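You operate a simulated robot arm through the tools that you are given. There is no shell and no other tool.

The job below is to be done with a simulated two-armed robot. You get a single attempt, and the scene is never put back.

TASK
Open the right yellow door, put the carton from the top of the desk on the upper shelf of the yellow cabinet, then shut the door. Open the upper desk drawer, fetch the marked cup from the top of the long grey bench and stand it in the inside the upper desk drawer, then shut the drawer. Put two of the print sleeves from the top of the sleeve table on the top of the core table. Put the black plug on the top of the grey ink bench away on the top of the grey pack bench. Any order will do. Set down upright: carton, marked cup.

Only the result counts: the job must be done as asked and must still hold three seconds after the hand-in. Knocking over, shifting, dropping, spilling or breaking anything else fails it.

THE ROBOT
Two 6-joint arms with two-finger parallel grippers on one trunk, on a base that drives. Base frame: it is fixed to the floor where the robot stands at the start and does not move with it; the origin is under the middle of the robot, x ahead of it, y to its left, z up; the surface under the hand at the start is at about z = 0.8. Units: m, degrees, N and s.
The left shoulder is at the start at [0.05, 0.17, 1.227], the right one opposite. Each reaches about 1.092 m from its shoulder. Places, roughly: black plug (4x4x4 cm) [0.5, 0.6, 0.8]; carton [-2.5, 1.75, 1]; inside the upper desk drawer [-2.3, 1, 0.7]; marked cup [-0.25, 5, 0.75]; print sleeve [-2, -0.25, 1]; right yellow door [0.7, -0.1, 0.4]; top of the core table [-3.2, 4, 0.8]; top of the grey pack bench [-0.1, 3.5, 0.8]; upper desk drawer [-2.2, 1, 0.7]; upper shelf of the yellow cabinet [0.8, 0.1, 0.4]. Payload 1.57 kg a hand.
The tool frame of a hand sits at the grasp point between the pads (the TCP): z along the fingers, y along the line on which they close. The tips reach 0.03 m beyond it. Largest opening 0.08 m; finger width 0.017, thickness 0.012; the body of the gripper, 0.04 by 0.082 m, starts 0.08 m behind the TCP.
Orientation is told as [roll, pitch, yaw] about the base's x, y, z axes, in that order, counted from this pose: with the fingers straight down and closing along the base's y, the tool's x points along the base's -x, its y along +y and its z along -z.

THE INTERFACE
- The arms move only by the tool servo_tool. It takes "left_rows", "right_rows" or both (then of equal length, played together; a hand with none holds still); each is a list of rows, each an object of numbers (a shift or turn left out is 0, a gripper value left out holds the last): "dx", "dy", "dz": the shift along the tool's x, y, z in m; "ax", "ay", "az": the turn, a rotation vector about the tool's x, y, z in rad; "gripper": the finger opening in m, from 0 to 0.08. In form: [{"dx": .., "dy": .., "dz": .., "ax": .., "ay": .., "az": .., "gripper": ..}, ...]. A call has 1 to 20 rows; each row shifts and turns the commanded pose from where the row before left it, along the tool's axes as they then stand. A row lasts 0.2 s, in which the tool goes at most 0.05 m and 8.6 degrees; a call with a longer step from one row to the next is refused whole, and so is a gripper value outside its range. A pose out of reach is approached as far as the arm can. The call stops where the force on the tool passes 40 N (or 10 N more than at its start, if that is more) or the arm is blocked; 0.2 s more then pass. The fingers move at their own pace (about 0.045 m/s each) and stop on an object; they squeeze with about 20 N. The grip force told is the motor's: it shows also when the fingers shut on nothing. Time passes only in rows, and 0.2 s behind the last, so rows that do not move let the fingers close. It gives the time, the measured TCP pose, the force on the tool (base axes), the opening and the grip force at its end, in the units of the frame above (readings bear some noise), with the torque about the TCP (base axes, N m) and any sound that the robot's microphone picked up.
- Cameras (640 x 400 px; columns grow to the right, rows downward): "scene" is now at [0.0289, 0.022, 1.7861]; the picture's right is [0.33, -0.94, 0.00], its down [-0.78, -0.27, -0.56] and it looks along [0.53, 0.19, -0.83] (base axes); focal length 268 px, centre (320, 200). "left" rides on the left gripper at [0.072, 0.007, -0.122] in its tool frame; the picture's right is [-0.09, 1.00, 0.00], its down [-0.84, -0.08, -0.54] and it looks along [-0.54, -0.05, 0.84] (tool axes); focal length 238 px, centre (320, 200). "right" rides on the right gripper at [0.072, -0.007, -0.122] in its tool frame; the picture's right is [0.09, 1.00, 0.00], its down [-0.84, 0.08, -0.54] and it looks along [-0.54, 0.05, 0.84] (tool axes); focal length 238 px, centre (320, 200). There is no depth. A picture from a camera that has moved, and an enlarged one, comes with that camera's place and axes in the base frame and with its lens.
- grab_frame(camera): a new picture of that camera. It takes no simulated time.
- lift_body(by): slides the trunk up (or, below 0, down) by that many m; the arms and the scene camera ride with it, the base frame stays. It gives what a move gives, with no picture.
- roll_base(legs): drives the robot by 1 to 6 legs, each [ahead, left, turn to the left] in m, m and degrees, along the robot's own axes; the way and the turn of a leg run together, so that a leg with both is an arc; at most 1.5 m and 180 degrees a leg. The arms and the cameras ride along, it lands a little off, and it stops where it bumps. It gives what a move gives.
- aim_head(pan, tilt): turns the head with the scene camera to pan (to the left, within 86 degrees either way) and tilt (down, from -29 to 69), counted from straight ahead of the robot. It gives what a move gives.
- enlarge(camera, box): a new picture of the part [left, top, right, bottom] of that camera's present view, enlarged. It takes no simulated time.
- finish_job(): hands the job in; it is judged then, once.

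Places have to be worked out from the pictures, the camera data and where the tool is seen. Open the grippers and draw the arms clear of the work before you hand the job in, unless the task says otherwise.

The tools are called after "Request:" as name(argument=value, ...) on one line, values as JSON. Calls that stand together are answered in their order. servo_tool: Moves the arms, as the interface text tells. Its arguments: {"type":"object","properties":{"left_rows":{"type":"array","items":{"type":"object","properties":{"dx":{"type":"number"},"dy":{"type":"number"},"dz":{"type":"number"},"ax":{"type":"number"},"ay":{"type":"number"},"az":{"type":"number"},"gripper":{"type":"number"}}}},"right_rows":{"type":"array","items":{"type":"object","properties":{"dx":{"type":"number"},"dy":{"type":"number"},"dz":{"type":"number"},"ax":{"type":"number"},"ay":{"type":"number"},"az":{"type":"number"},"gripper":{"type":"number"}}}}},"required":[]} The other tools are called the same way: lift_body (by) slides the trunk up or down; roll_base (legs) drives the base; aim_head (pan, tilt) turns the head that bears the scene camera; grab_frame (camera) takes a picture; enlarge (camera, box) takes an enlarged picture of a part of a camera's view; finish_job () hands the job in.

At the start:

```text
time: 0.0
left_position: [0.7456, 0.2922, 1.1163]
left_tool_rot: [-0.1, 0.0, 0.0]
left_ft_force: [0.2, -0.1, 0.3]
left_wrist_torque: [0.03, -0.03, 0.03]
left_gripper_width: 0.08
left_finger_force: 0.1
right_position: [0.7608, -0.2699, 1.1165]
right_tool_rot: [0.0, -0.1, 0.0]
right_ft_force: [0.5, -1.4, 0.2]
right_wrist_torque: [-0.01, -0.01, -0.03]
right_gripper_width: 0.0804
right_finger_force: 0.0
trunk travel left (down, up): [-0.842, 0.128]
robot x, y, heading: [0.0005, -0.0042, 0.1]
head pan, tilt: [19.3, 55.8]
```

scene: 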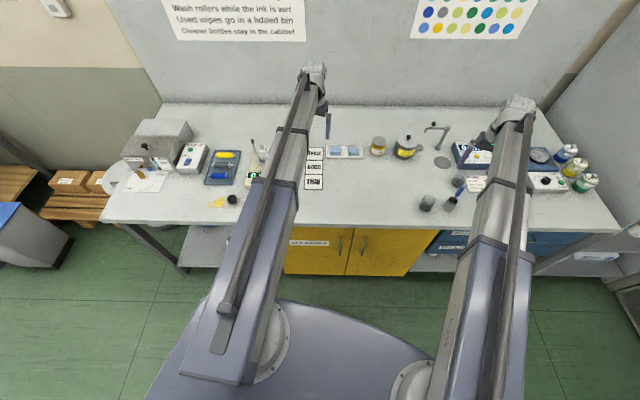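
right: 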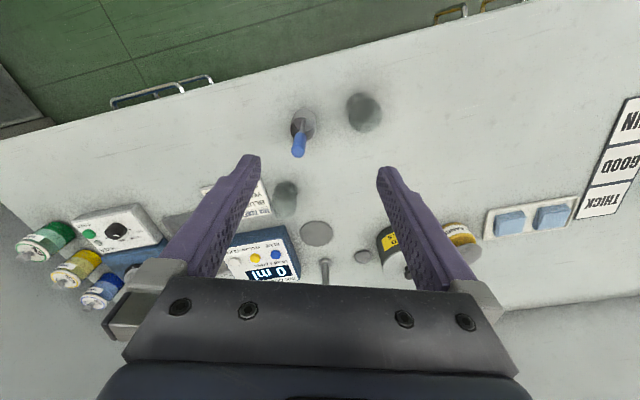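
left: 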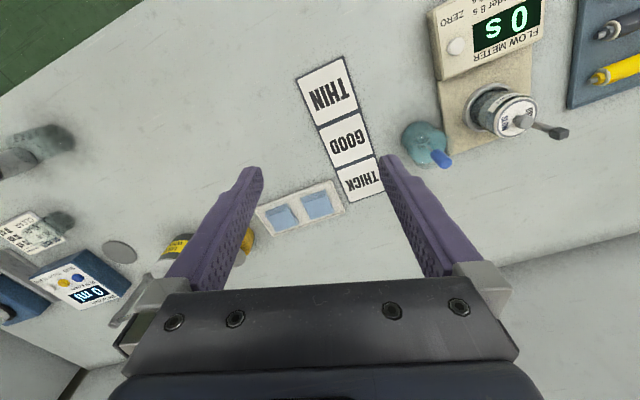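

I'll start by looking closely at the plug area and the cabinet in the current view.

Request:
enlarge(camera="scene", box=[100, 120, 340, 270])

Request:
enlarge(camera="scene", box=[260, 200, 480, 337])

```text
2.67 times, centred on (220, 195) of scene
camera zoom: at [0.0289, 0.022, 1.7861], right [0.33, -0.94, 0.0], down [-0.78, -0.27, -0.56], along [0.53, 0.19, -0.83], focal length 714 px, centre (587, 213)
```

zoom: 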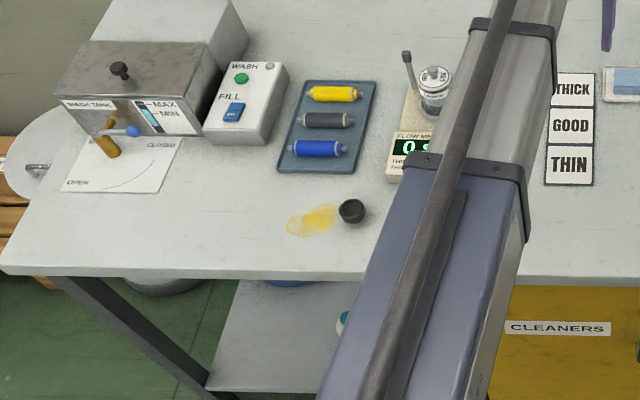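

```text
2.91 times, centred on (370, 268) of scene
camera zoom: at [0.0289, 0.022, 1.7861], right [0.33, -0.94, 0.0], down [-0.78, -0.27, -0.56], along [0.53, 0.19, -0.83], focal length 779 px, centre (174, 1)
```

zoom: 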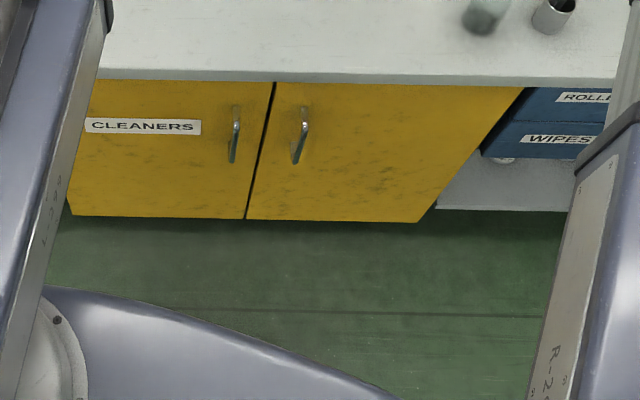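

The bench is slanted about 18° to my heading, and the plug sits near (0.52, 0.605). I'll look around the room with the head before moving.

Request:
aim_head(pan=80, tilt=20)

Request:
grab_frame(camera="scene")

Request:
aim_head(pan=-80, tilt=20)

Request:
grab_frame(camera="scene")

Request:
aim_head(pan=0, tilt=30)

Request:
grab_frame(camera="scene")

```text
time: 1.3
left_position: [0.7473, 0.2915, 1.1166]
left_tool_rot: [0.0, 0.0, 0.0]
left_ft_force: [-0.3, -0.2, -0.5]
left_wrist_torque: [0.02, 0.0, 0.01]
left_gripper_width: 0.0798
left_finger_force: 0.1
right_position: [0.7612, -0.2698, 1.1173]
right_tool_rot: [0.0, 0.1, 0.1]
right_ft_force: [-0.2, 0.0, -0.6]
right_wrist_torque: [-0.02, 0.01, -0.01]
right_gripper_width: 0.0799
right_finger_force: 0.1
trunk travel left (down, up): [-0.842, 0.128]
robot x, y, heading: [-0.0023, -0.0012, 0.3]
head pan, tilt: [80.0, 20.0]
```

```text
taken
camera scene: at [-0.0221, 0.0901, 1.8391], right [0.98, -0.17, 0.0], down [-0.06, -0.34, -0.94], along [0.16, 0.93, -0.34], focal length 268 px, centre (320, 200)
```

scene: 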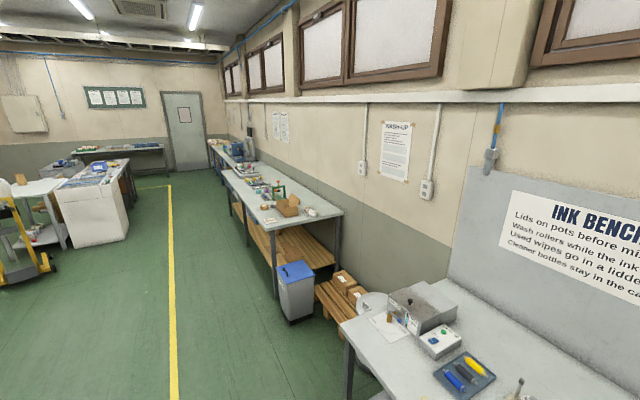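

```text
time: 3.8
left_position: [0.7459, 0.2917, 1.1168]
left_tool_rot: [0.0, 0.0, 0.0]
left_ft_force: [-0.8, 1.5, -0.3]
left_wrist_torque: [-0.02, 0.01, -0.02]
left_gripper_width: 0.0799
left_finger_force: 0.1
right_position: [0.762, -0.2685, 1.1171]
right_tool_rot: [0.1, -0.1, 0.0]
right_ft_force: [-0.2, -0.5, -0.1]
right_wrist_torque: [0.02, 0.02, 0.0]
right_gripper_width: 0.0802
right_finger_force: 0.0
trunk travel left (down, up): [-0.842, 0.128]
robot x, y, heading: [-0.0022, 0.0013, 0.1]
head pan, tilt: [-80.0, 20.0]
```

```text
taken
camera scene: at [-0.0221, -0.0933, 1.8392], right [-0.98, -0.17, 0.0], down [-0.06, 0.34, -0.94], along [0.16, -0.93, -0.34], focal length 268 px, centre (320, 200)
```

scene: 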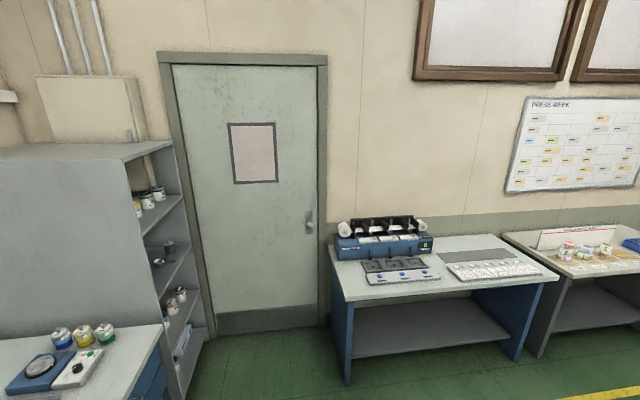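

```text
time: 5.3
left_position: [0.7471, 0.293, 1.1172]
left_tool_rot: [0.0, 0.0, -0.1]
left_ft_force: [0.1, 0.6, 0.4]
left_wrist_torque: [-0.02, 0.01, 0.0]
left_gripper_width: 0.08
left_finger_force: 0.0
right_position: [0.7618, -0.2701, 1.1163]
right_tool_rot: [0.0, 0.0, 0.0]
right_ft_force: [0.0, 0.4, 0.5]
right_wrist_torque: [0.02, 0.0, -0.04]
right_gripper_width: 0.0801
right_finger_force: 0.0
trunk travel left (down, up): [-0.842, 0.128]
robot x, y, heading: [-0.0028, 0.0015, -0.0]
head pan, tilt: [0.0, 30.0]
```

```text
taken
camera scene: at [0.0521, -0.0017, 1.8231], right [0.0, -1.0, 0.0], down [-0.5, 0.0, -0.87], along [0.87, 0.0, -0.5], focal length 268 px, centre (320, 200)
```

scene: 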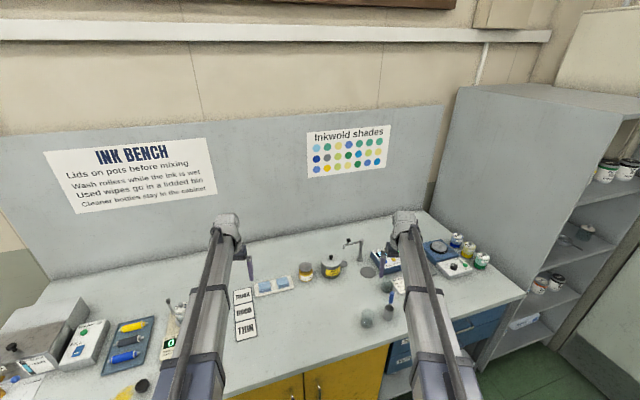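

The slanted room is clear now: the pack bench and the long bench lie to my left along the wall. I'll move the left hand over the plug at (0.52, 0.605), staying high, and check it with the wrist camera.

Request:
servo_tool(left_rows=[{"dx": 0.0225, "dy": 0.0313}, {"dx": 0.0225, "dy": 0.0313}, {"dx": 0.0225, "dy": 0.0313}, {"dx": 0.0225, "dy": 0.0313}, {"dx": 0.0225, "dy": 0.0313}, {"dx": 0.0225, "dy": 0.0313}, {"dx": 0.0225, "dy": 0.0313}, {"dx": 0.0225, "dy": 0.0313}, {"dx": 0.0225, "dy": 0.0313}, {"dx": 0.0225, "dy": 0.0313}, {}, {}])

Request:
grab_frame(camera="left")

Request:
aim_head(pan=45, tilt=50)

Request:
grab_frame(camera="scene")

```text
time: 7.9
left_position: [0.5209, 0.6051, 1.1167]
left_tool_rot: [0.0, -0.1, 0.1]
left_ft_force: [0.0, 0.2, 0.4]
left_wrist_torque: [0.01, 0.01, 0.04]
left_gripper_width: 0.0798
left_finger_force: 0.0
right_position: [0.7617, -0.2691, 1.1176]
right_tool_rot: [0.1, 0.0, 0.0]
right_ft_force: [0.4, -0.3, 0.2]
right_wrist_torque: [0.0, 0.04, 0.01]
right_gripper_width: 0.0799
right_finger_force: 0.1
trunk travel left (down, up): [-0.842, 0.128]
robot x, y, heading: [0.0024, 0.0026, -0.3]
head pan, tilt: [0.0, 30.0]
```

```text
taken
camera left: at [0.4493, 0.6119, 1.2384], right [0.09, 1.0, 0.0], down [0.84, -0.08, 0.54], along [0.54, -0.05, -0.84], focal length 238 px, centre (320, 200)
```

left: 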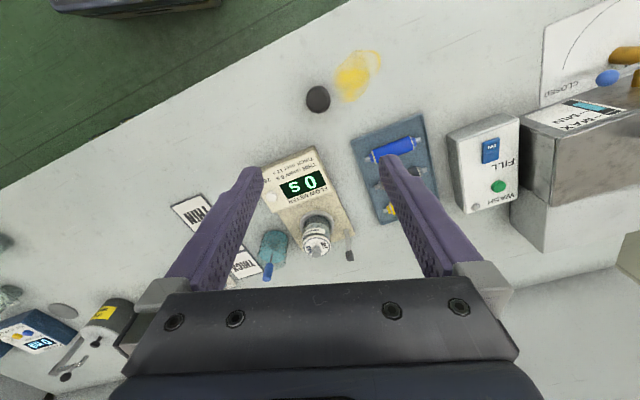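

```text
time: 9.0
left_position: [0.52, 0.6045, 1.1162]
left_tool_rot: [0.0, -0.1, 0.0]
left_ft_force: [0.3, -0.2, 0.3]
left_wrist_torque: [-0.01, -0.02, 0.0]
left_gripper_width: 0.0799
left_finger_force: 0.0
right_position: [0.7618, -0.27, 1.1175]
right_tool_rot: [0.0, -0.1, 0.0]
right_ft_force: [-0.5, 0.5, 0.2]
right_wrist_torque: [0.02, 0.0, -0.01]
right_gripper_width: 0.0797
right_finger_force: 0.1
trunk travel left (down, up): [-0.842, 0.128]
robot x, y, heading: [-0.0027, -0.0022, -0.1]
head pan, tilt: [45.0, 50.0]
```

```text
taken
camera scene: at [0.0162, 0.0528, 1.7936], right [0.71, -0.71, 0.0], down [-0.54, -0.54, -0.64], along [0.46, 0.45, -0.77], focal length 268 px, centre (320, 200)
```

scene: 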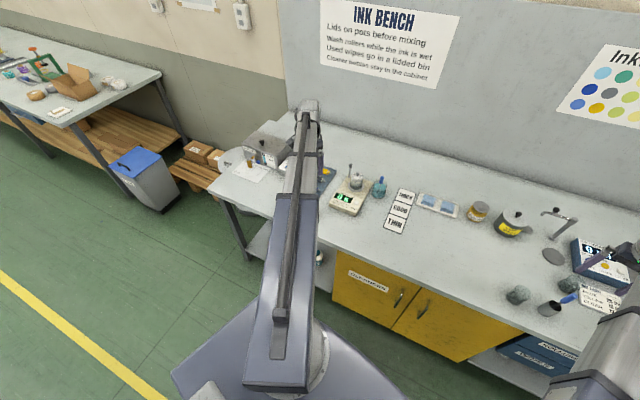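

Triangulating with the wrist camera gives the plug at (0.521, 0.602). I'll descend to TCP z 0.84 and close on it.

Request:
servo_tool(left_rows=[{"dz": 0.045, "dy": -0.002}, {"dz": 0.045}, {"dz": 0.045}, {"dz": 0.045}, {"dz": 0.04}, {"dz": 0.03}, {"dz": 0.015}, {"dz": 0.011}, {}])

Request:
grab_frame(camera="left")

```text
time: 11.0
left_position: [0.5213, 0.6047, 1.1174]
left_tool_rot: [0.1, 0.1, 0.1]
left_ft_force: [0.6, 0.8, -0.2]
left_wrist_torque: [-0.03, 0.03, 0.01]
left_gripper_width: 0.0801
left_finger_force: 0.1
left hand out of reach, approached as far as the arm can: row 1, 2, 3, 4, 5, 6, 7, 8
right_position: [0.7615, -0.271, 1.1162]
right_tool_rot: [0.0, 0.0, 0.1]
right_ft_force: [-0.2, 0.4, 0.0]
right_wrist_torque: [-0.02, 0.0, -0.01]
right_gripper_width: 0.0801
right_finger_force: 0.2
trunk travel left (down, up): [-0.842, 0.128]
robot x, y, heading: [0.0009, 0.0001, -0.1]
head pan, tilt: [45.0, 50.0]
```

```text
taken
camera left: at [0.4497, 0.6115, 1.2385], right [0.09, 1.0, 0.0], down [0.84, -0.08, 0.54], along [0.54, -0.05, -0.84], focal length 238 px, centre (320, 200)
```

left: 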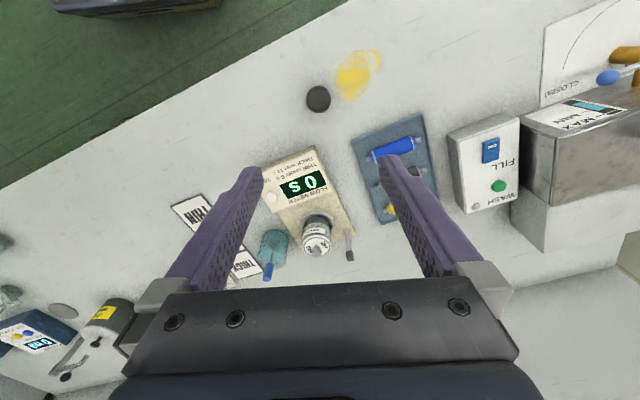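

The arm refused to go down in this attitude, probably because of a wrist limit. I'll turn the hand about 25° toward the arm's direction (the plug is round) and then try descending a little.

Request:
servo_tool(left_rows=[{"az": -0.14}, {"az": -0.14}, {"az": -0.14}, {"dz": 0.03}, {"dz": 0.03}, {}])

```text
time: 12.4
left_position: [0.5217, 0.6062, 1.1173]
left_tool_rot: [0.1, 0.1, 24.1]
left_ft_force: [1.0, -0.1, 0.0]
left_wrist_torque: [0.05, -0.02, -0.01]
left_gripper_width: 0.0799
left_finger_force: 0.0
left hand out of reach, approached as far as the arm can: row 4, 5
right_position: [0.7628, -0.2699, 1.1179]
right_tool_rot: [0.1, 0.0, 0.1]
right_ft_force: [-0.4, 0.1, 0.5]
right_wrist_torque: [0.0, -0.01, 0.0]
right_gripper_width: 0.0801
right_finger_force: 0.0
trunk travel left (down, up): [-0.842, 0.128]
robot x, y, heading: [-0.0007, -0.0035, 0.1]
head pan, tilt: [45.0, 50.0]
```

Still refused, so the limit is height relative to the shoulder. I'll raise the right hand out of the way and then lower the trunk instead.

Request:
servo_tool(right_rows=[{"dz": -0.045}, {"dz": -0.045}, {"dz": -0.045}, {"dz": -0.045}, {"dz": -0.045}, {"dz": -0.045}, {"dz": -0.045}, {}])

```text
time: 14.2
left_position: [0.5216, 0.6049, 1.1169]
left_tool_rot: [0.0, 0.0, 24.0]
left_ft_force: [-0.7, -0.3, -0.2]
left_wrist_torque: [-0.02, 0.03, -0.02]
left_gripper_width: 0.08
left_finger_force: 0.1
right_position: [0.7617, -0.2709, 1.1172]
right_tool_rot: [0.1, 0.1, 0.0]
right_ft_force: [-0.4, 0.4, -0.2]
right_wrist_torque: [0.02, 0.02, -0.01]
right_gripper_width: 0.0798
right_finger_force: 0.0
right hand out of reach, approached as far as the arm can: row 1, 2, 3, 4, 5, 6, 7
trunk travel left (down, up): [-0.842, 0.128]
robot x, y, heading: [0.001, -0.0006, -0.2]
head pan, tilt: [45.0, 50.0]
```

Even going up is refused for the right hand, which is odd. I'll probe with small vertical steps to understand the limit.

Request:
servo_tool(left_rows=[{"dz": 0.01}, {"dz": -0.01}, {"dz": -0.01}, {}], right_rows=[{"dz": 0.01}, {"dz": 0.01}, {"dz": 0.01}, {}])

```text
time: 15.2
left_position: [0.5222, 0.6059, 1.1174]
left_tool_rot: [0.0, 0.1, 24.1]
left_ft_force: [-0.1, -0.4, 0.2]
left_wrist_torque: [-0.02, -0.01, -0.01]
left_gripper_width: 0.0799
left_finger_force: 0.0
left hand out of reach, approached as far as the arm can: row 1, 2, 3
right_position: [0.761, -0.2698, 1.117]
right_tool_rot: [-0.1, 0.0, 0.0]
right_ft_force: [0.2, 0.2, 0.8]
right_wrist_torque: [0.03, -0.04, 0.03]
right_gripper_width: 0.0799
right_finger_force: 0.1
right hand out of reach, approached as far as the arm can: row 1, 2, 3
trunk travel left (down, up): [-0.842, 0.128]
robot x, y, heading: [-0.0001, -0.0013, 0.1]
head pan, tilt: [45.0, 50.0]
```

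The arms appear to keep a fixed height, like a planar arm, so vertical travel must come from the trunk. I'll pull the right hand back off the bench first so that lowering the trunk is safe.

Request:
servo_tool(right_rows=[{"dx": 0.04, "dy": -0.01}, {"dx": 0.04, "dy": -0.01}, {"dx": 0.04, "dy": -0.01}, {"dx": 0.04, "dy": -0.01}, {"dx": 0.04, "dy": -0.01}, {"dx": 0.04, "dy": -0.01}, {"dx": 0.04, "dy": -0.01}, {"dx": 0.04, "dy": -0.01}, {}])

Request:
aim_head(pan=-10, tilt=60)

Request:
grab_frame(camera="scene")

```text
time: 17.2
left_position: [0.5232, 0.6053, 1.1166]
left_tool_rot: [0.0, 0.0, 24.1]
left_ft_force: [0.4, -0.2, 0.0]
left_wrist_torque: [-0.01, 0.02, 0.01]
left_gripper_width: 0.0799
left_finger_force: 0.1
right_position: [0.4436, -0.3495, 1.117]
right_tool_rot: [0.0, 0.1, -0.1]
right_ft_force: [0.0, -0.5, -0.4]
right_wrist_torque: [0.02, -0.03, -0.02]
right_gripper_width: 0.08
right_finger_force: 0.0
trunk travel left (down, up): [-0.842, 0.128]
robot x, y, heading: [-0.0049, -0.0027, 0.2]
head pan, tilt: [45.0, 50.0]
```

```text
time: 18.5
left_position: [0.5206, 0.6047, 1.1177]
left_tool_rot: [0.0, 0.1, 24.0]
left_ft_force: [-0.3, 0.3, 0.2]
left_wrist_torque: [-0.01, -0.01, 0.01]
left_gripper_width: 0.0799
left_finger_force: 0.1
right_position: [0.4421, -0.3491, 1.1166]
right_tool_rot: [0.0, -0.1, 0.0]
right_ft_force: [-0.2, -0.5, -0.1]
right_wrist_torque: [0.0, -0.01, 0.0]
right_gripper_width: 0.0801
right_finger_force: 0.0
trunk travel left (down, up): [-0.842, 0.128]
robot x, y, heading: [-0.0002, -0.0017, 0.2]
head pan, tilt: [-10.0, 60.0]
```

```text
taken
camera scene: at [0.0273, -0.0131, 1.781], right [-0.17, -0.98, 0.0], down [-0.85, 0.15, -0.5], along [0.49, -0.09, -0.87], focal length 268 px, centre (320, 200)
```

scene: 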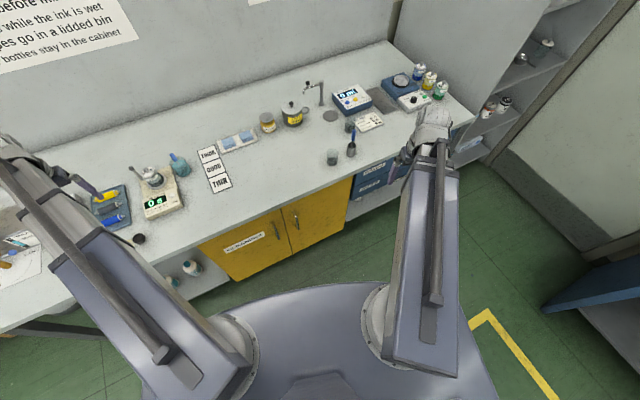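

Both hands did move horizontally. I'll test on the right hand what tilts are possible, since I need to know this for the door and drawer.

Request:
servo_tool(right_rows=[{"ay": 0.1}, {"ay": 0.1}, {}])

Request:
servo_tool(right_rows=[{"ay": -0.1}, {"ay": -0.1}, {"ax": 0.1}, {"ax": 0.1}, {}])

```text
time: 19.3
left_position: [0.5206, 0.6058, 1.1165]
left_tool_rot: [0.0, -0.1, 24.1]
left_ft_force: [-0.5, 0.0, 0.0]
left_wrist_torque: [-0.02, 0.0, -0.01]
left_gripper_width: 0.0798
left_finger_force: 0.1
right_position: [0.4421, -0.3514, 1.122]
right_tool_rot: [-0.1, 11.5, -0.1]
right_ft_force: [-0.2, 1.3, 0.2]
right_wrist_torque: [-0.01, -0.01, 0.01]
right_gripper_width: 0.0799
right_finger_force: 0.0
right hand out of reach, approached as far as the arm can: row 2
trunk travel left (down, up): [-0.842, 0.128]
robot x, y, heading: [-0.0001, 0.0021, -0.1]
head pan, tilt: [-10.0, 60.0]
```

```text
time: 20.5
left_position: [0.5221, 0.6048, 1.1167]
left_tool_rot: [0.0, 0.0, 24.1]
left_ft_force: [0.7, 0.5, -0.3]
left_wrist_torque: [0.01, 0.01, 0.0]
left_gripper_width: 0.0799
left_finger_force: 0.1
right_position: [0.4421, -0.3495, 1.1208]
right_tool_rot: [-11.5, 0.0, 0.0]
right_ft_force: [-0.2, -0.7, 0.2]
right_wrist_torque: [0.0, 0.04, 0.02]
right_gripper_width: 0.0801
right_finger_force: 0.1
right hand out of reach, approached as far as the arm can: row 1, 4
trunk travel left (down, up): [-0.842, 0.128]
robot x, y, heading: [-0.0012, 0.0003, 0.0]
head pan, tilt: [-10.0, 60.0]
```

The arms are planar (fixed wrist height, with tilts allowed), so the trunk sets the height. I'll level the right hand and lower the trunk 0.24 m to check the fingers straddling the plug.

Request:
servo_tool(right_rows=[{"ax": -0.1}, {"ax": -0.1}, {}])

Request:
lift_body(by=-0.23)

Request:
grab_frame(camera="left")

Request:
grab_frame(camera="scene")

```text
time: 21.3
left_position: [0.5213, 0.6053, 1.1169]
left_tool_rot: [0.0, -0.1, 24.2]
left_ft_force: [-0.1, 0.3, -0.3]
left_wrist_torque: [0.0, 0.0, 0.0]
left_gripper_width: 0.0799
left_finger_force: 0.0
right_position: [0.4409, -0.35, 1.117]
right_tool_rot: [-0.1, -0.1, 0.0]
right_ft_force: [-0.4, 0.2, -0.7]
right_wrist_torque: [-0.01, 0.0, 0.01]
right_gripper_width: 0.0799
right_finger_force: 0.1
right hand out of reach, approached as far as the arm can: row 1
trunk travel left (down, up): [-0.842, 0.128]
robot x, y, heading: [-0.0002, 0.0016, -0.1]
head pan, tilt: [-10.0, 60.0]
```

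```text
time: 23.7
left_position: [0.5212, 0.6062, 0.8866]
left_tool_rot: [0.0, 0.0, 24.1]
left_ft_force: [0.7, 0.5, -0.7]
left_wrist_torque: [0.03, -0.01, -0.02]
left_gripper_width: 0.0802
left_finger_force: 0.1
right_position: [0.4412, -0.3497, 0.8872]
right_tool_rot: [-0.1, 0.0, 0.0]
right_ft_force: [0.7, 0.6, 0.0]
right_wrist_torque: [0.0, -0.01, 0.02]
right_gripper_width: 0.08
right_finger_force: 0.0
trunk travel left (down, up): [-0.612, 0.358]
robot x, y, heading: [-0.0002, -0.0014, -0.1]
head pan, tilt: [-10.0, 60.0]
```

```text
taken
camera left: at [0.4531, 0.5817, 1.0086], right [-0.32, 0.95, 0.0], down [0.8, 0.27, 0.54], along [0.51, 0.17, -0.84], focal length 238 px, centre (320, 200)
```

left: 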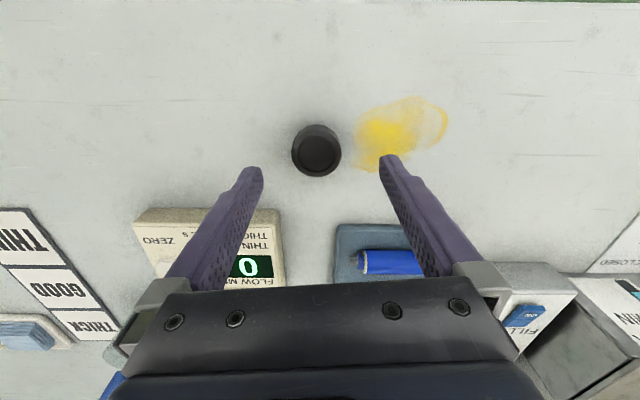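

```text
taken
camera scene: at [0.0272, -0.0132, 1.5511], right [-0.17, -0.98, 0.0], down [-0.85, 0.15, -0.5], along [0.49, -0.09, -0.87], focal length 268 px, centre (320, 200)
```

scene: 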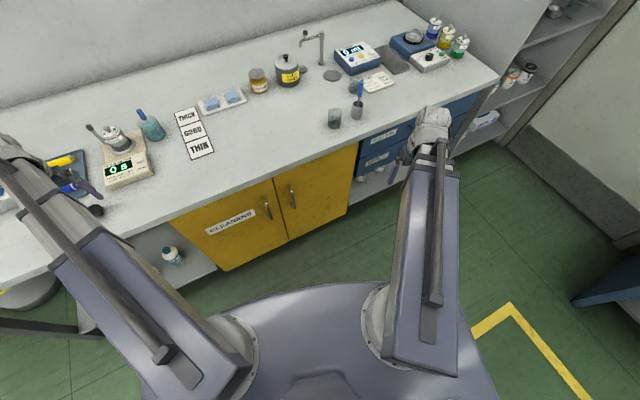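

The plug lies between the fingers, roughly 6 mm toward the tool's +x. I'll make that correction, lower the last 4.6 cm and close.

Request:
servo_tool(left_rows=[{"dx": 0.006, "dy": -0.002}, {}])

Request:
lift_body(by=-0.048)

Request:
servo_tool(left_rows=[{"gripper": 0.02}, {}, {}, {}, {}])

Request:
grab_frame(camera="left")

```text
time: 24.3
left_position: [0.5166, 0.6001, 0.886]
left_tool_rot: [0.0, 0.0, 24.1]
left_ft_force: [-0.3, 0.8, 0.0]
left_wrist_torque: [0.0, 0.01, 0.02]
left_gripper_width: 0.0802
left_finger_force: 0.0
right_position: [0.4413, -0.3507, 0.8865]
right_tool_rot: [0.0, -0.1, 0.0]
right_ft_force: [-0.5, 0.5, 0.4]
right_wrist_torque: [-0.02, 0.01, -0.04]
right_gripper_width: 0.0798
right_finger_force: 0.1
trunk travel left (down, up): [-0.612, 0.358]
robot x, y, heading: [0.0011, -0.0002, 0.1]
head pan, tilt: [-10.0, 60.0]
```

```text
time: 25.2
left_position: [0.5175, 0.6, 0.8392]
left_tool_rot: [0.0, -0.1, 24.0]
left_ft_force: [0.1, 0.1, 0.3]
left_wrist_torque: [0.01, -0.02, -0.04]
left_gripper_width: 0.0801
left_finger_force: 0.1
right_position: [0.4416, -0.3499, 0.8393]
right_tool_rot: [0.0, -0.1, 0.0]
right_ft_force: [-0.2, -0.1, -0.4]
right_wrist_torque: [-0.02, 0.01, -0.01]
right_gripper_width: 0.0799
right_finger_force: 0.1
trunk travel left (down, up): [-0.564, 0.406]
robot x, y, heading: [0.0011, -0.0022, 0.2]
head pan, tilt: [-10.0, 60.0]
```

```text
time: 26.4
left_position: [0.5174, 0.601, 0.839]
left_tool_rot: [0.0, 0.0, 24.1]
left_ft_force: [-0.2, -0.9, -0.4]
left_wrist_torque: [-0.01, 0.03, 0.0]
left_gripper_width: 0.0377
left_finger_force: 20.3
right_position: [0.4414, -0.3496, 0.8395]
right_tool_rot: [0.0, 0.1, 0.0]
right_ft_force: [-0.4, 0.1, -0.1]
right_wrist_torque: [0.0, 0.01, -0.03]
right_gripper_width: 0.0796
right_finger_force: 0.0
trunk travel left (down, up): [-0.564, 0.406]
robot x, y, heading: [-0.0012, 0.003, 0.2]
head pan, tilt: [-10.0, 60.0]
```

```text
taken
camera left: at [0.4488, 0.5774, 0.9605], right [-0.32, 0.95, 0.0], down [0.8, 0.27, 0.54], along [0.51, 0.17, -0.84], focal length 238 px, centre (320, 200)
```

left: 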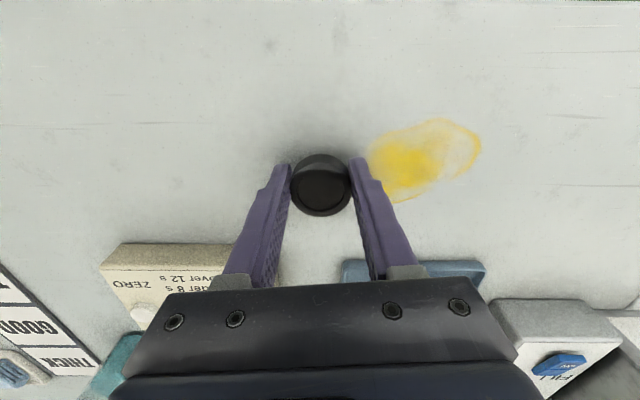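

The plug is gripped at 38 mm width. I'll raise the trunk and draw the left hand back off the bench.

Request:
lift_body(by=0.15)

Request:
servo_tool(left_rows=[{"dx": 0.0287, "dy": -0.0328}, {"dx": 0.0287, "dy": -0.0328}, {"dx": 0.0287, "dy": -0.0328}, {"dx": 0.0287, "dy": -0.0328}, {"dx": 0.0287, "dy": -0.0328}, {"dx": 0.0287, "dy": -0.0328}, {}])

Request:
grab_frame(camera="left")

```text
time: 28.1
left_position: [0.5184, 0.6015, 0.9891]
left_tool_rot: [0.0, -0.1, 24.1]
left_ft_force: [-0.3, -0.4, -1.4]
left_wrist_torque: [-0.01, -0.01, 0.0]
left_gripper_width: 0.0378
left_finger_force: 19.8
right_position: [0.4418, -0.3498, 0.9882]
right_tool_rot: [0.0, 0.0, 0.1]
right_ft_force: [-0.3, 0.4, 0.3]
right_wrist_torque: [0.0, -0.02, 0.02]
right_gripper_width: 0.0801
right_finger_force: 0.1
trunk travel left (down, up): [-0.714, 0.256]
robot x, y, heading: [-0.0001, 0.0016, -0.1]
head pan, tilt: [-10.0, 60.0]
```

```text
time: 29.7
left_position: [0.4396, 0.3512, 0.9888]
left_tool_rot: [0.1, -0.1, 24.1]
left_ft_force: [-0.7, -0.2, -0.2]
left_wrist_torque: [-0.03, -0.01, 0.0]
left_gripper_width: 0.0379
left_finger_force: 20.3
right_position: [0.4421, -0.349, 0.9891]
right_tool_rot: [0.0, 0.0, 0.0]
right_ft_force: [0.6, 0.2, -0.1]
right_wrist_torque: [-0.02, 0.03, -0.06]
right_gripper_width: 0.0801
right_finger_force: 0.0
trunk travel left (down, up): [-0.714, 0.256]
robot x, y, heading: [0.0034, -0.0001, 0.0]
head pan, tilt: [-10.0, 60.0]
```

```text
taken
camera left: at [0.3721, 0.3277, 1.1104], right [-0.32, 0.95, 0.0], down [0.8, 0.27, 0.54], along [0.51, 0.17, -0.84], focal length 238 px, centre (320, 200)
```

left: 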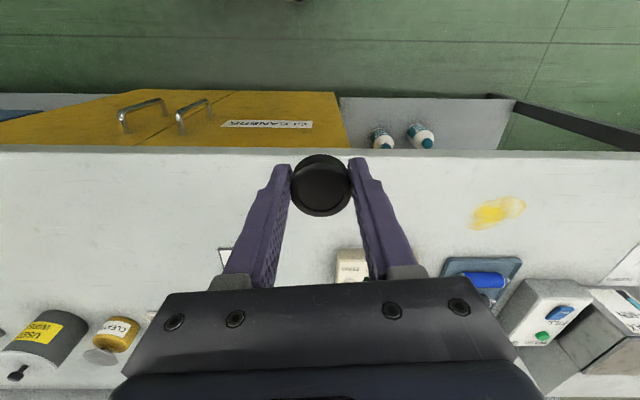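

The plug is safe in the left hand. I'll back the base 0.35 m away from the bench, square up to it by turning 18° left, and look at the cabinet.

Request:
roll_base(legs=[[-0.333, -0.108, 0], [0, 0, 18.1]])

Request:
aim_head(pan=-5, tilt=45)

Request:
grab_frame(camera="scene")

```text
time: 33.0
left_position: [-0.0277, 0.3633, 0.9891]
left_tool_rot: [0.0, 0.0, 42.1]
left_ft_force: [0.6, 0.5, 0.1]
left_wrist_torque: [-0.02, 0.0, -0.03]
left_gripper_width: 0.0377
left_finger_force: 20.1
right_position: [0.1914, -0.3027, 0.9887]
right_tool_rot: [0.0, 0.0, 18.0]
right_ft_force: [0.8, 0.1, 0.4]
right_wrist_torque: [0.01, -0.03, 0.05]
right_gripper_width: 0.0802
right_finger_force: 0.0
trunk travel left (down, up): [-0.714, 0.256]
robot x, y, heading: [-0.3377, -0.1095, 17.8]
head pan, tilt: [-10.0, 60.0]
```

```text
time: 33.8
left_position: [-0.0267, 0.3622, 0.988]
left_tool_rot: [0.0, 0.0, 42.0]
left_ft_force: [0.1, 0.1, 0.1]
left_wrist_torque: [0.01, 0.01, 0.0]
left_gripper_width: 0.0378
left_finger_force: 19.9
right_position: [0.1932, -0.3042, 0.9882]
right_tool_rot: [0.0, -0.1, 18.1]
right_ft_force: [-0.5, 0.7, -0.2]
right_wrist_torque: [0.04, 0.04, 0.01]
right_gripper_width: 0.0799
right_finger_force: 0.1
trunk travel left (down, up): [-0.714, 0.256]
robot x, y, heading: [-0.3368, -0.1066, 17.8]
head pan, tilt: [-5.0, 45.0]
```

```text
taken
camera scene: at [-0.2939, -0.1034, 1.6725], right [0.23, -0.97, 0.0], down [-0.69, -0.16, -0.71], along [0.69, 0.16, -0.71], focal length 268 px, centre (320, 200)
```

scene: 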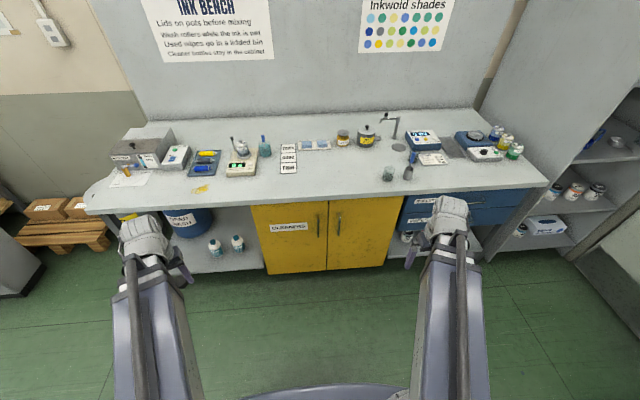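

The doors are in view. I'll enlarge the handle region to place the right handle and hinge accurately.

Request:
enlarge(camera="scene", box=[240, 180, 420, 292])

```text
3.56 times, centred on (330, 236) of scene
camera zoom: at [-0.2939, -0.1034, 1.6725], right [0.23, -0.97, 0.0], down [-0.69, -0.16, -0.71], along [0.69, 0.16, -0.71], focal length 952 px, centre (284, 72)
```

zoom: 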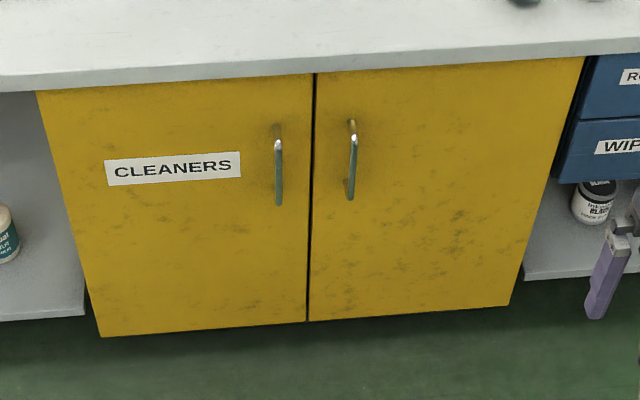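

From two views, I place the handle bar near (0.603, -0.003), z 0.51 to 0.645, with the door plane at about 0.61 m along the bench normal. I'll tilt the right hand to horizontal, pointing at the door and pivoting about its wrist.

Request:
servo_tool(right_rows=[{"dx": -0.0314, "ay": -0.1428}, {"dx": -0.0314, "ay": -0.1428}, {"dx": -0.0314, "ay": -0.1428}, {"dx": -0.0314, "ay": -0.1428}, {"dx": -0.0314, "ay": -0.1428}, {"dx": -0.0314, "ay": -0.1428}, {"dx": -0.0314, "ay": -0.1428}, {"dx": -0.0314, "ay": -0.1428}, {"dx": -0.0314, "ay": -0.1428}, {"dx": -0.0314, "ay": -0.1428}, {"dx": -0.0314, "ay": -0.1428}, {}])

Request:
grab_frame(camera="right")

Request:
grab_frame(camera="scene")

```text
time: 36.4
left_position: [-0.0267, 0.3621, 0.9886]
left_tool_rot: [0.0, 0.0, 42.1]
left_ft_force: [0.0, -0.8, -0.8]
left_wrist_torque: [-0.03, 0.0, 0.01]
left_gripper_width: 0.0375
left_finger_force: 20.1
right_position: [0.4155, -0.2315, 1.2082]
right_tool_rot: [-3.0, -89.8, 20.9]
right_ft_force: [0.2, -0.1, -0.5]
right_wrist_torque: [0.0, -0.01, -0.02]
right_gripper_width: 0.08
right_finger_force: 0.1
right hand out of reach, approached as far as the arm can: row 2, 4, 6, 8
trunk travel left (down, up): [-0.714, 0.256]
robot x, y, heading: [-0.3355, -0.107, 17.9]
head pan, tilt: [-5.0, 45.0]
```

```text
taken
camera right: at [0.3022, -0.2757, 1.1367], right [-0.31, 0.95, -0.09], down [-0.54, -0.09, 0.84], along [0.79, 0.31, 0.54], focal length 238 px, centre (320, 200)
```

right: 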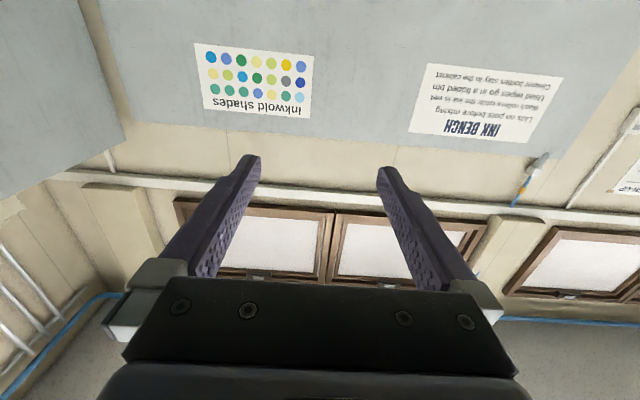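

```text
taken
camera scene: at [-0.2939, -0.1034, 1.6725], right [0.23, -0.97, 0.0], down [-0.69, -0.16, -0.71], along [0.69, 0.16, -0.71], focal length 268 px, centre (320, 200)
```

scene: 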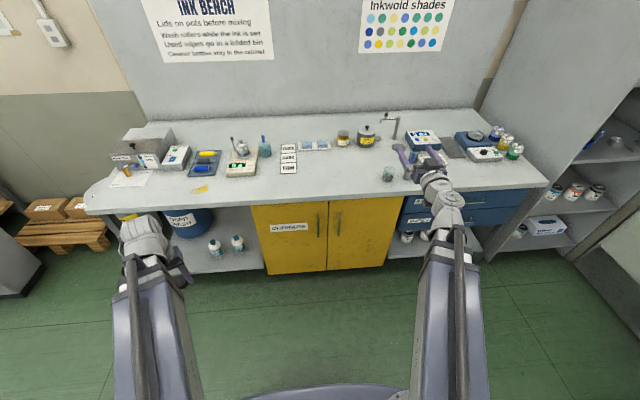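

The hand is horizontal (pivot 0.22 m behind the TCP, as expected). I'll shift it 0.16 m left to line up with the handle, then lower the trunk to handle height and look.

Request:
servo_tool(right_rows=[{"dy": 0.04}, {"dy": 0.04}, {"dy": 0.04}, {"dy": 0.039}, {}])

Request:
lift_body(by=-0.628)

Request:
grab_frame(camera="scene")

Request:
grab_frame(camera="right")

```text
time: 37.6
left_position: [-0.0261, 0.361, 0.9886]
left_tool_rot: [0.0, -0.1, 42.1]
left_ft_force: [0.1, -0.2, -0.3]
left_wrist_torque: [0.03, 0.01, 0.03]
left_gripper_width: 0.0376
left_finger_force: 20.0
right_position: [0.3671, -0.0805, 1.209]
right_tool_rot: [4.5, -90.0, 13.5]
right_ft_force: [0.3, 0.0, 0.4]
right_wrist_torque: [0.0, -0.01, 0.01]
right_gripper_width: 0.0801
right_finger_force: 0.0
trunk travel left (down, up): [-0.714, 0.256]
robot x, y, heading: [-0.3363, -0.1089, 18.0]
head pan, tilt: [-5.0, 45.0]
```

```text
refused: -0.628 is not a number from -0.4 to 0.4
```

```text
taken
camera scene: at [-0.2938, -0.1036, 1.6725], right [0.23, -0.97, 0.0], down [-0.69, -0.16, -0.71], along [0.69, 0.16, -0.71], focal length 268 px, centre (320, 200)
```

scene: 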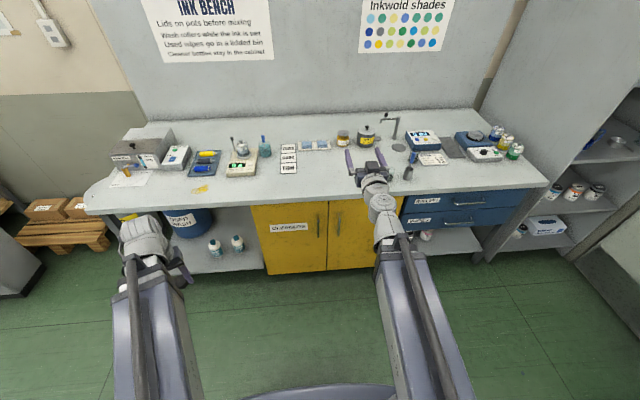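

```text
taken
camera right: at [0.2538, -0.1243, 1.1368], right [-0.31, 0.95, -0.09], down [-0.54, -0.09, 0.84], along [0.78, 0.31, 0.54], focal length 238 px, centre (320, 200)
```

right: 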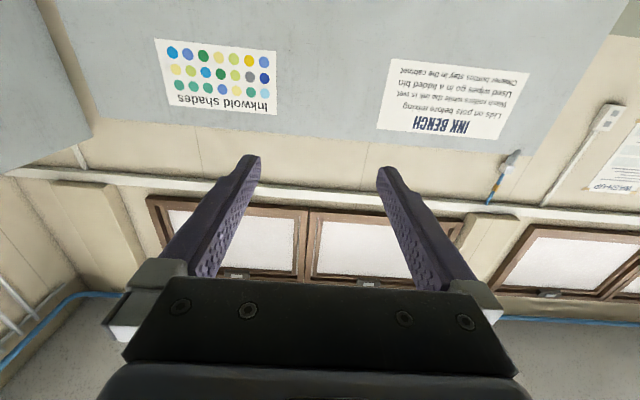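

Limit is 0.4 per lift, so I'll lower in two steps.

Request:
lift_body(by=-0.4)

Request:
lift_body(by=-0.229)

Request:
grab_frame(camera="scene")

Request:
grab_frame(camera="right")

```text
time: 41.4
left_position: [-0.0273, 0.3632, 0.5885]
left_tool_rot: [0.0, 0.1, 42.1]
left_ft_force: [0.7, 0.4, 0.3]
left_wrist_torque: [0.02, -0.02, -0.01]
left_gripper_width: 0.0379
left_finger_force: 20.7
right_position: [0.3667, -0.0789, 0.8091]
right_tool_rot: [-3.2, -89.9, 21.1]
right_ft_force: [0.3, 0.6, -0.6]
right_wrist_torque: [0.0, -0.01, 0.0]
right_gripper_width: 0.0798
right_finger_force: 0.0
trunk travel left (down, up): [-0.314, 0.656]
robot x, y, heading: [-0.3401, -0.1069, 17.9]
head pan, tilt: [-5.0, 45.0]
```

```text
time: 43.8
left_position: [-0.0274, 0.3632, 0.3601]
left_tool_rot: [0.0, 0.0, 42.1]
left_ft_force: [-0.2, 0.1, 0.6]
left_wrist_torque: [0.0, 0.01, -0.01]
left_gripper_width: 0.0376
left_finger_force: 19.8
right_position: [0.3666, -0.0799, 0.5804]
right_tool_rot: [-3.5, -89.9, 21.7]
right_ft_force: [-0.8, 0.3, -0.1]
right_wrist_torque: [0.04, -0.02, 0.0]
right_gripper_width: 0.0803
right_finger_force: 0.1
trunk travel left (down, up): [-0.085, 0.885]
robot x, y, heading: [-0.3362, -0.1084, 18.1]
head pan, tilt: [-5.0, 45.0]
```

```text
taken
camera scene: at [-0.2939, -0.1034, 1.0436], right [0.23, -0.97, 0.0], down [-0.69, -0.16, -0.71], along [0.69, 0.16, -0.71], focal length 268 px, centre (320, 200)
```

scene: 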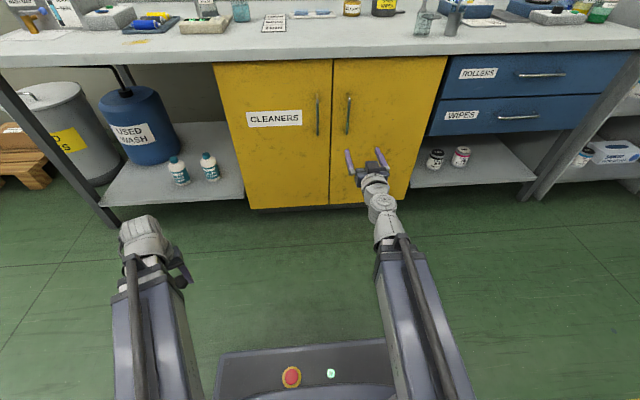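

```text
taken
camera right: at [0.2539, -0.1244, 0.5078], right [-0.31, 0.95, -0.09], down [-0.54, -0.09, 0.84], along [0.78, 0.31, 0.54], focal length 238 px, centre (320, 200)
```

right: 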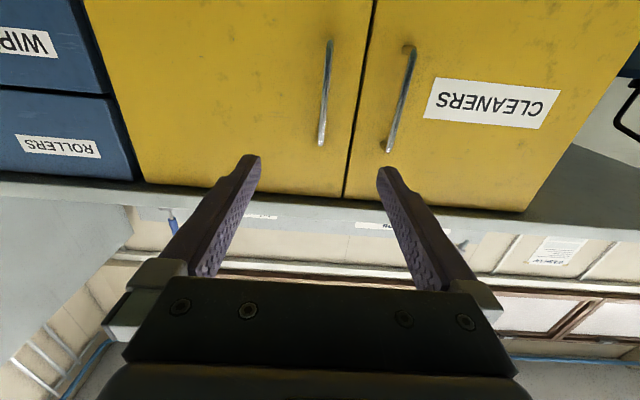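

Triangulating from the wrist camera puts the handle bar at v≈-0.184, z 0.50 to 0.64, as predicted. I'll shift 6 mm left, advance 0.24 m so the fingers straddle the bar, and close.

Request:
servo_tool(right_rows=[{"dy": 0.006, "dz": 0.04}, {"dz": 0.045}, {"dz": 0.045}, {"dz": 0.045}, {"dz": 0.04}, {"dz": 0.022}, {}])

Request:
grab_frame(camera="right")

Request:
enlarge(camera="scene", box=[280, 80, 440, 180])

```text
time: 45.4
left_position: [-0.0267, 0.3618, 0.3602]
left_tool_rot: [0.1, 0.0, 42.1]
left_ft_force: [-0.1, -1.1, -0.2]
left_wrist_torque: [0.02, 0.01, 0.01]
left_gripper_width: 0.0377
left_finger_force: 19.9
right_position: [0.5896, 0.0006, 0.5799]
right_tool_rot: [0.9, -89.8, 17.2]
right_ft_force: [-0.3, 0.0, -0.1]
right_wrist_torque: [0.02, -0.01, -0.04]
right_gripper_width: 0.08
right_finger_force: 0.0
trunk travel left (down, up): [-0.085, 0.885]
robot x, y, heading: [-0.337, -0.1064, 18.2]
head pan, tilt: [-5.0, 45.0]
```

```text
taken
camera right: at [0.4775, -0.0446, 0.5076], right [-0.31, 0.95, -0.09], down [-0.54, -0.09, 0.84], along [0.79, 0.31, 0.54], focal length 238 px, centre (320, 200)
```

right: 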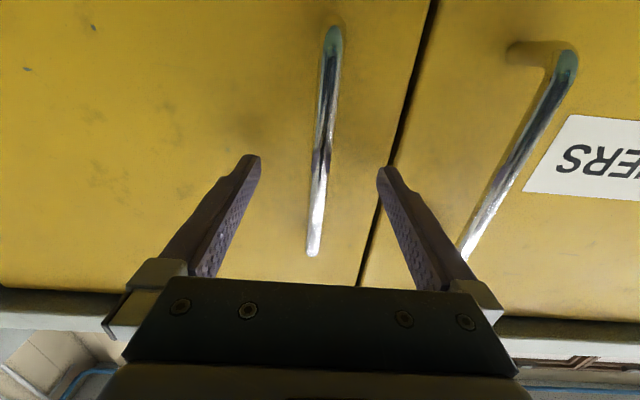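

```text
4.00 times, centred on (360, 130) of scene
camera zoom: at [-0.2939, -0.1034, 1.0435], right [0.23, -0.97, 0.0], down [-0.69, -0.16, -0.71], along [0.69, 0.16, -0.71], focal length 1071 px, centre (160, 480)
```

zoom: 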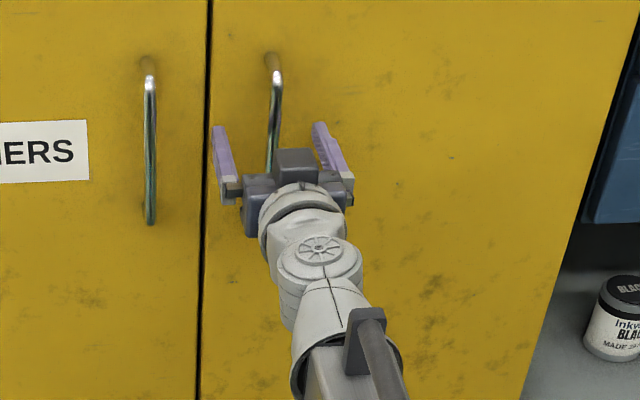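

The bar is centred between the pads. I'll close the fingers on it, then begin swinging the door about its hinge (hinge about 0.33 m to the right).

Request:
servo_tool(right_rows=[{"gripper": 0.0}, {}, {}, {}, {}, {}])

Request:
servo_tool(right_rows=[{"dz": -0.0165, "dy": -0.0031, "ax": -0.05}, {"dz": -0.0165, "dy": -0.0031, "ax": -0.05}, {"dz": -0.0165, "dy": -0.0031, "ax": -0.05}, {"dz": -0.0165, "dy": -0.0031, "ax": -0.05}])

Request:
grab_frame(camera="scene")

```text
time: 46.8
left_position: [-0.0261, 0.3619, 0.3593]
left_tool_rot: [0.0, 0.0, 42.1]
left_ft_force: [-0.2, -0.1, 0.8]
left_wrist_torque: [-0.05, -0.02, 0.0]
left_gripper_width: 0.0375
left_finger_force: 20.2
right_position: [0.5915, -0.0008, 0.58]
right_tool_rot: [1.1, -89.7, 16.8]
right_ft_force: [0.2, -3.3, 0.5]
right_wrist_torque: [-0.03, 0.02, 0.01]
right_gripper_width: 0.0114
right_finger_force: 28.9
trunk travel left (down, up): [-0.085, 0.885]
robot x, y, heading: [-0.3348, -0.1075, 17.9]
head pan, tilt: [-5.0, 45.0]
```

```text
time: 47.8
left_position: [-0.0274, 0.3621, 0.3602]
left_tool_rot: [0.0, 0.0, 42.1]
left_ft_force: [-0.7, 0.1, -1.0]
left_wrist_torque: [0.0, -0.02, 0.03]
left_gripper_width: 0.038
left_finger_force: 20.0
right_position: [0.5338, -0.0374, 0.5792]
right_tool_rot: [10.8, -89.9, 18.7]
right_ft_force: [2.9, -3.7, -1.2]
right_wrist_torque: [-0.01, 0.03, -0.18]
right_gripper_width: 0.0119
right_finger_force: 29.0
trunk travel left (down, up): [-0.085, 0.885]
robot x, y, heading: [-0.3361, -0.1085, 17.9]
head pan, tilt: [-5.0, 45.0]
```

```text
taken
camera scene: at [-0.2936, -0.1035, 1.0435], right [0.23, -0.97, 0.0], down [-0.69, -0.16, -0.71], along [0.69, 0.16, -0.71], focal length 268 px, centre (320, 200)
```

scene: 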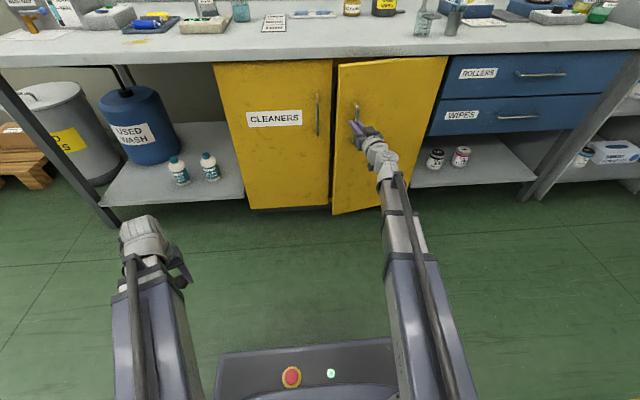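

The door is opening with low forces. I'll continue the arc.

Request:
servo_tool(right_rows=[{"dz": -0.0328, "dy": -0.007, "ax": -0.1}, {"dz": -0.0328, "dy": -0.007, "ax": -0.1}, {"dz": -0.0328, "dy": -0.007, "ax": -0.1}, {"dz": -0.0328, "dy": -0.007, "ax": -0.1}, {"dz": -0.0328, "dy": -0.007, "ax": -0.1}])

Request:
grab_frame(camera="scene")

```text
time: 49.0
left_position: [-0.027, 0.3633, 0.3595]
left_tool_rot: [0.0, 0.1, 42.2]
left_ft_force: [0.3, 0.2, -0.9]
left_wrist_torque: [0.01, -0.02, 0.05]
left_gripper_width: 0.0378
left_finger_force: 20.5
right_position: [0.4351, -0.1722, 0.5799]
right_tool_rot: [39.8, -89.9, 18.1]
right_ft_force: [13.8, -5.5, 1.6]
right_wrist_torque: [-0.58, 0.26, -0.14]
right_gripper_width: 0.0116
right_finger_force: 28.8
trunk travel left (down, up): [-0.085, 0.885]
robot x, y, heading: [-0.3365, -0.1103, 18.0]
head pan, tilt: [-5.0, 45.0]
```

```text
taken
camera scene: at [-0.2933, -0.1035, 1.0435], right [0.23, -0.97, 0.0], down [-0.69, -0.16, -0.71], along [0.69, 0.16, -0.71], focal length 268 px, centre (320, 200)
```

scene: 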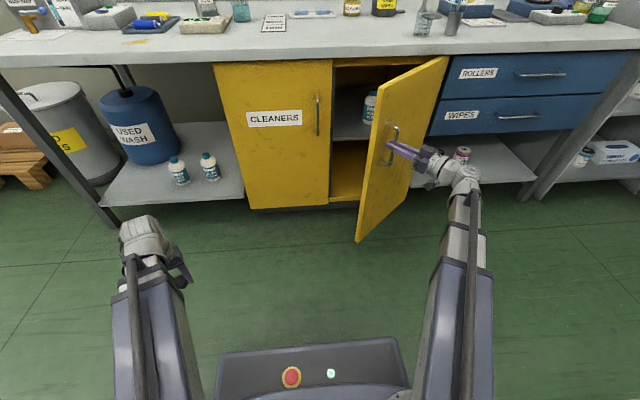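

There's about 15 N of pull along the door, so my arc radius is slightly large. I'll ease inward and continue with a slightly tighter arc.

Request:
servo_tool(right_rows=[{"dy": -0.004}, {"dz": -0.0323, "dy": -0.0085, "ax": -0.1}, {"dz": -0.0323, "dy": -0.0085, "ax": -0.1}, {"dz": -0.0323, "dy": -0.0085, "ax": -0.1}])

```text
time: 50.1
left_position: [-0.0282, 0.3625, 0.3595]
left_tool_rot: [0.0, 0.0, 42.1]
left_ft_force: [-0.5, -0.8, -0.6]
left_wrist_torque: [0.02, 0.02, -0.01]
left_gripper_width: 0.0376
left_finger_force: 20.0
right_position: [0.4126, -0.2682, 0.5802]
right_tool_rot: [22.5, -89.8, 53.0]
right_ft_force: [-2.2, -0.2, -0.4]
right_wrist_torque: [0.26, -0.1, 0.02]
right_gripper_width: 0.0119
right_finger_force: 28.6
trunk travel left (down, up): [-0.085, 0.885]
robot x, y, heading: [-0.3364, -0.1063, 18.2]
head pan, tilt: [-5.0, 45.0]
stopped in row 4 (right hand): the force on the tool passed its limit at 43 N (the readings are from after the stop); the commanded pose is now the measured one
```

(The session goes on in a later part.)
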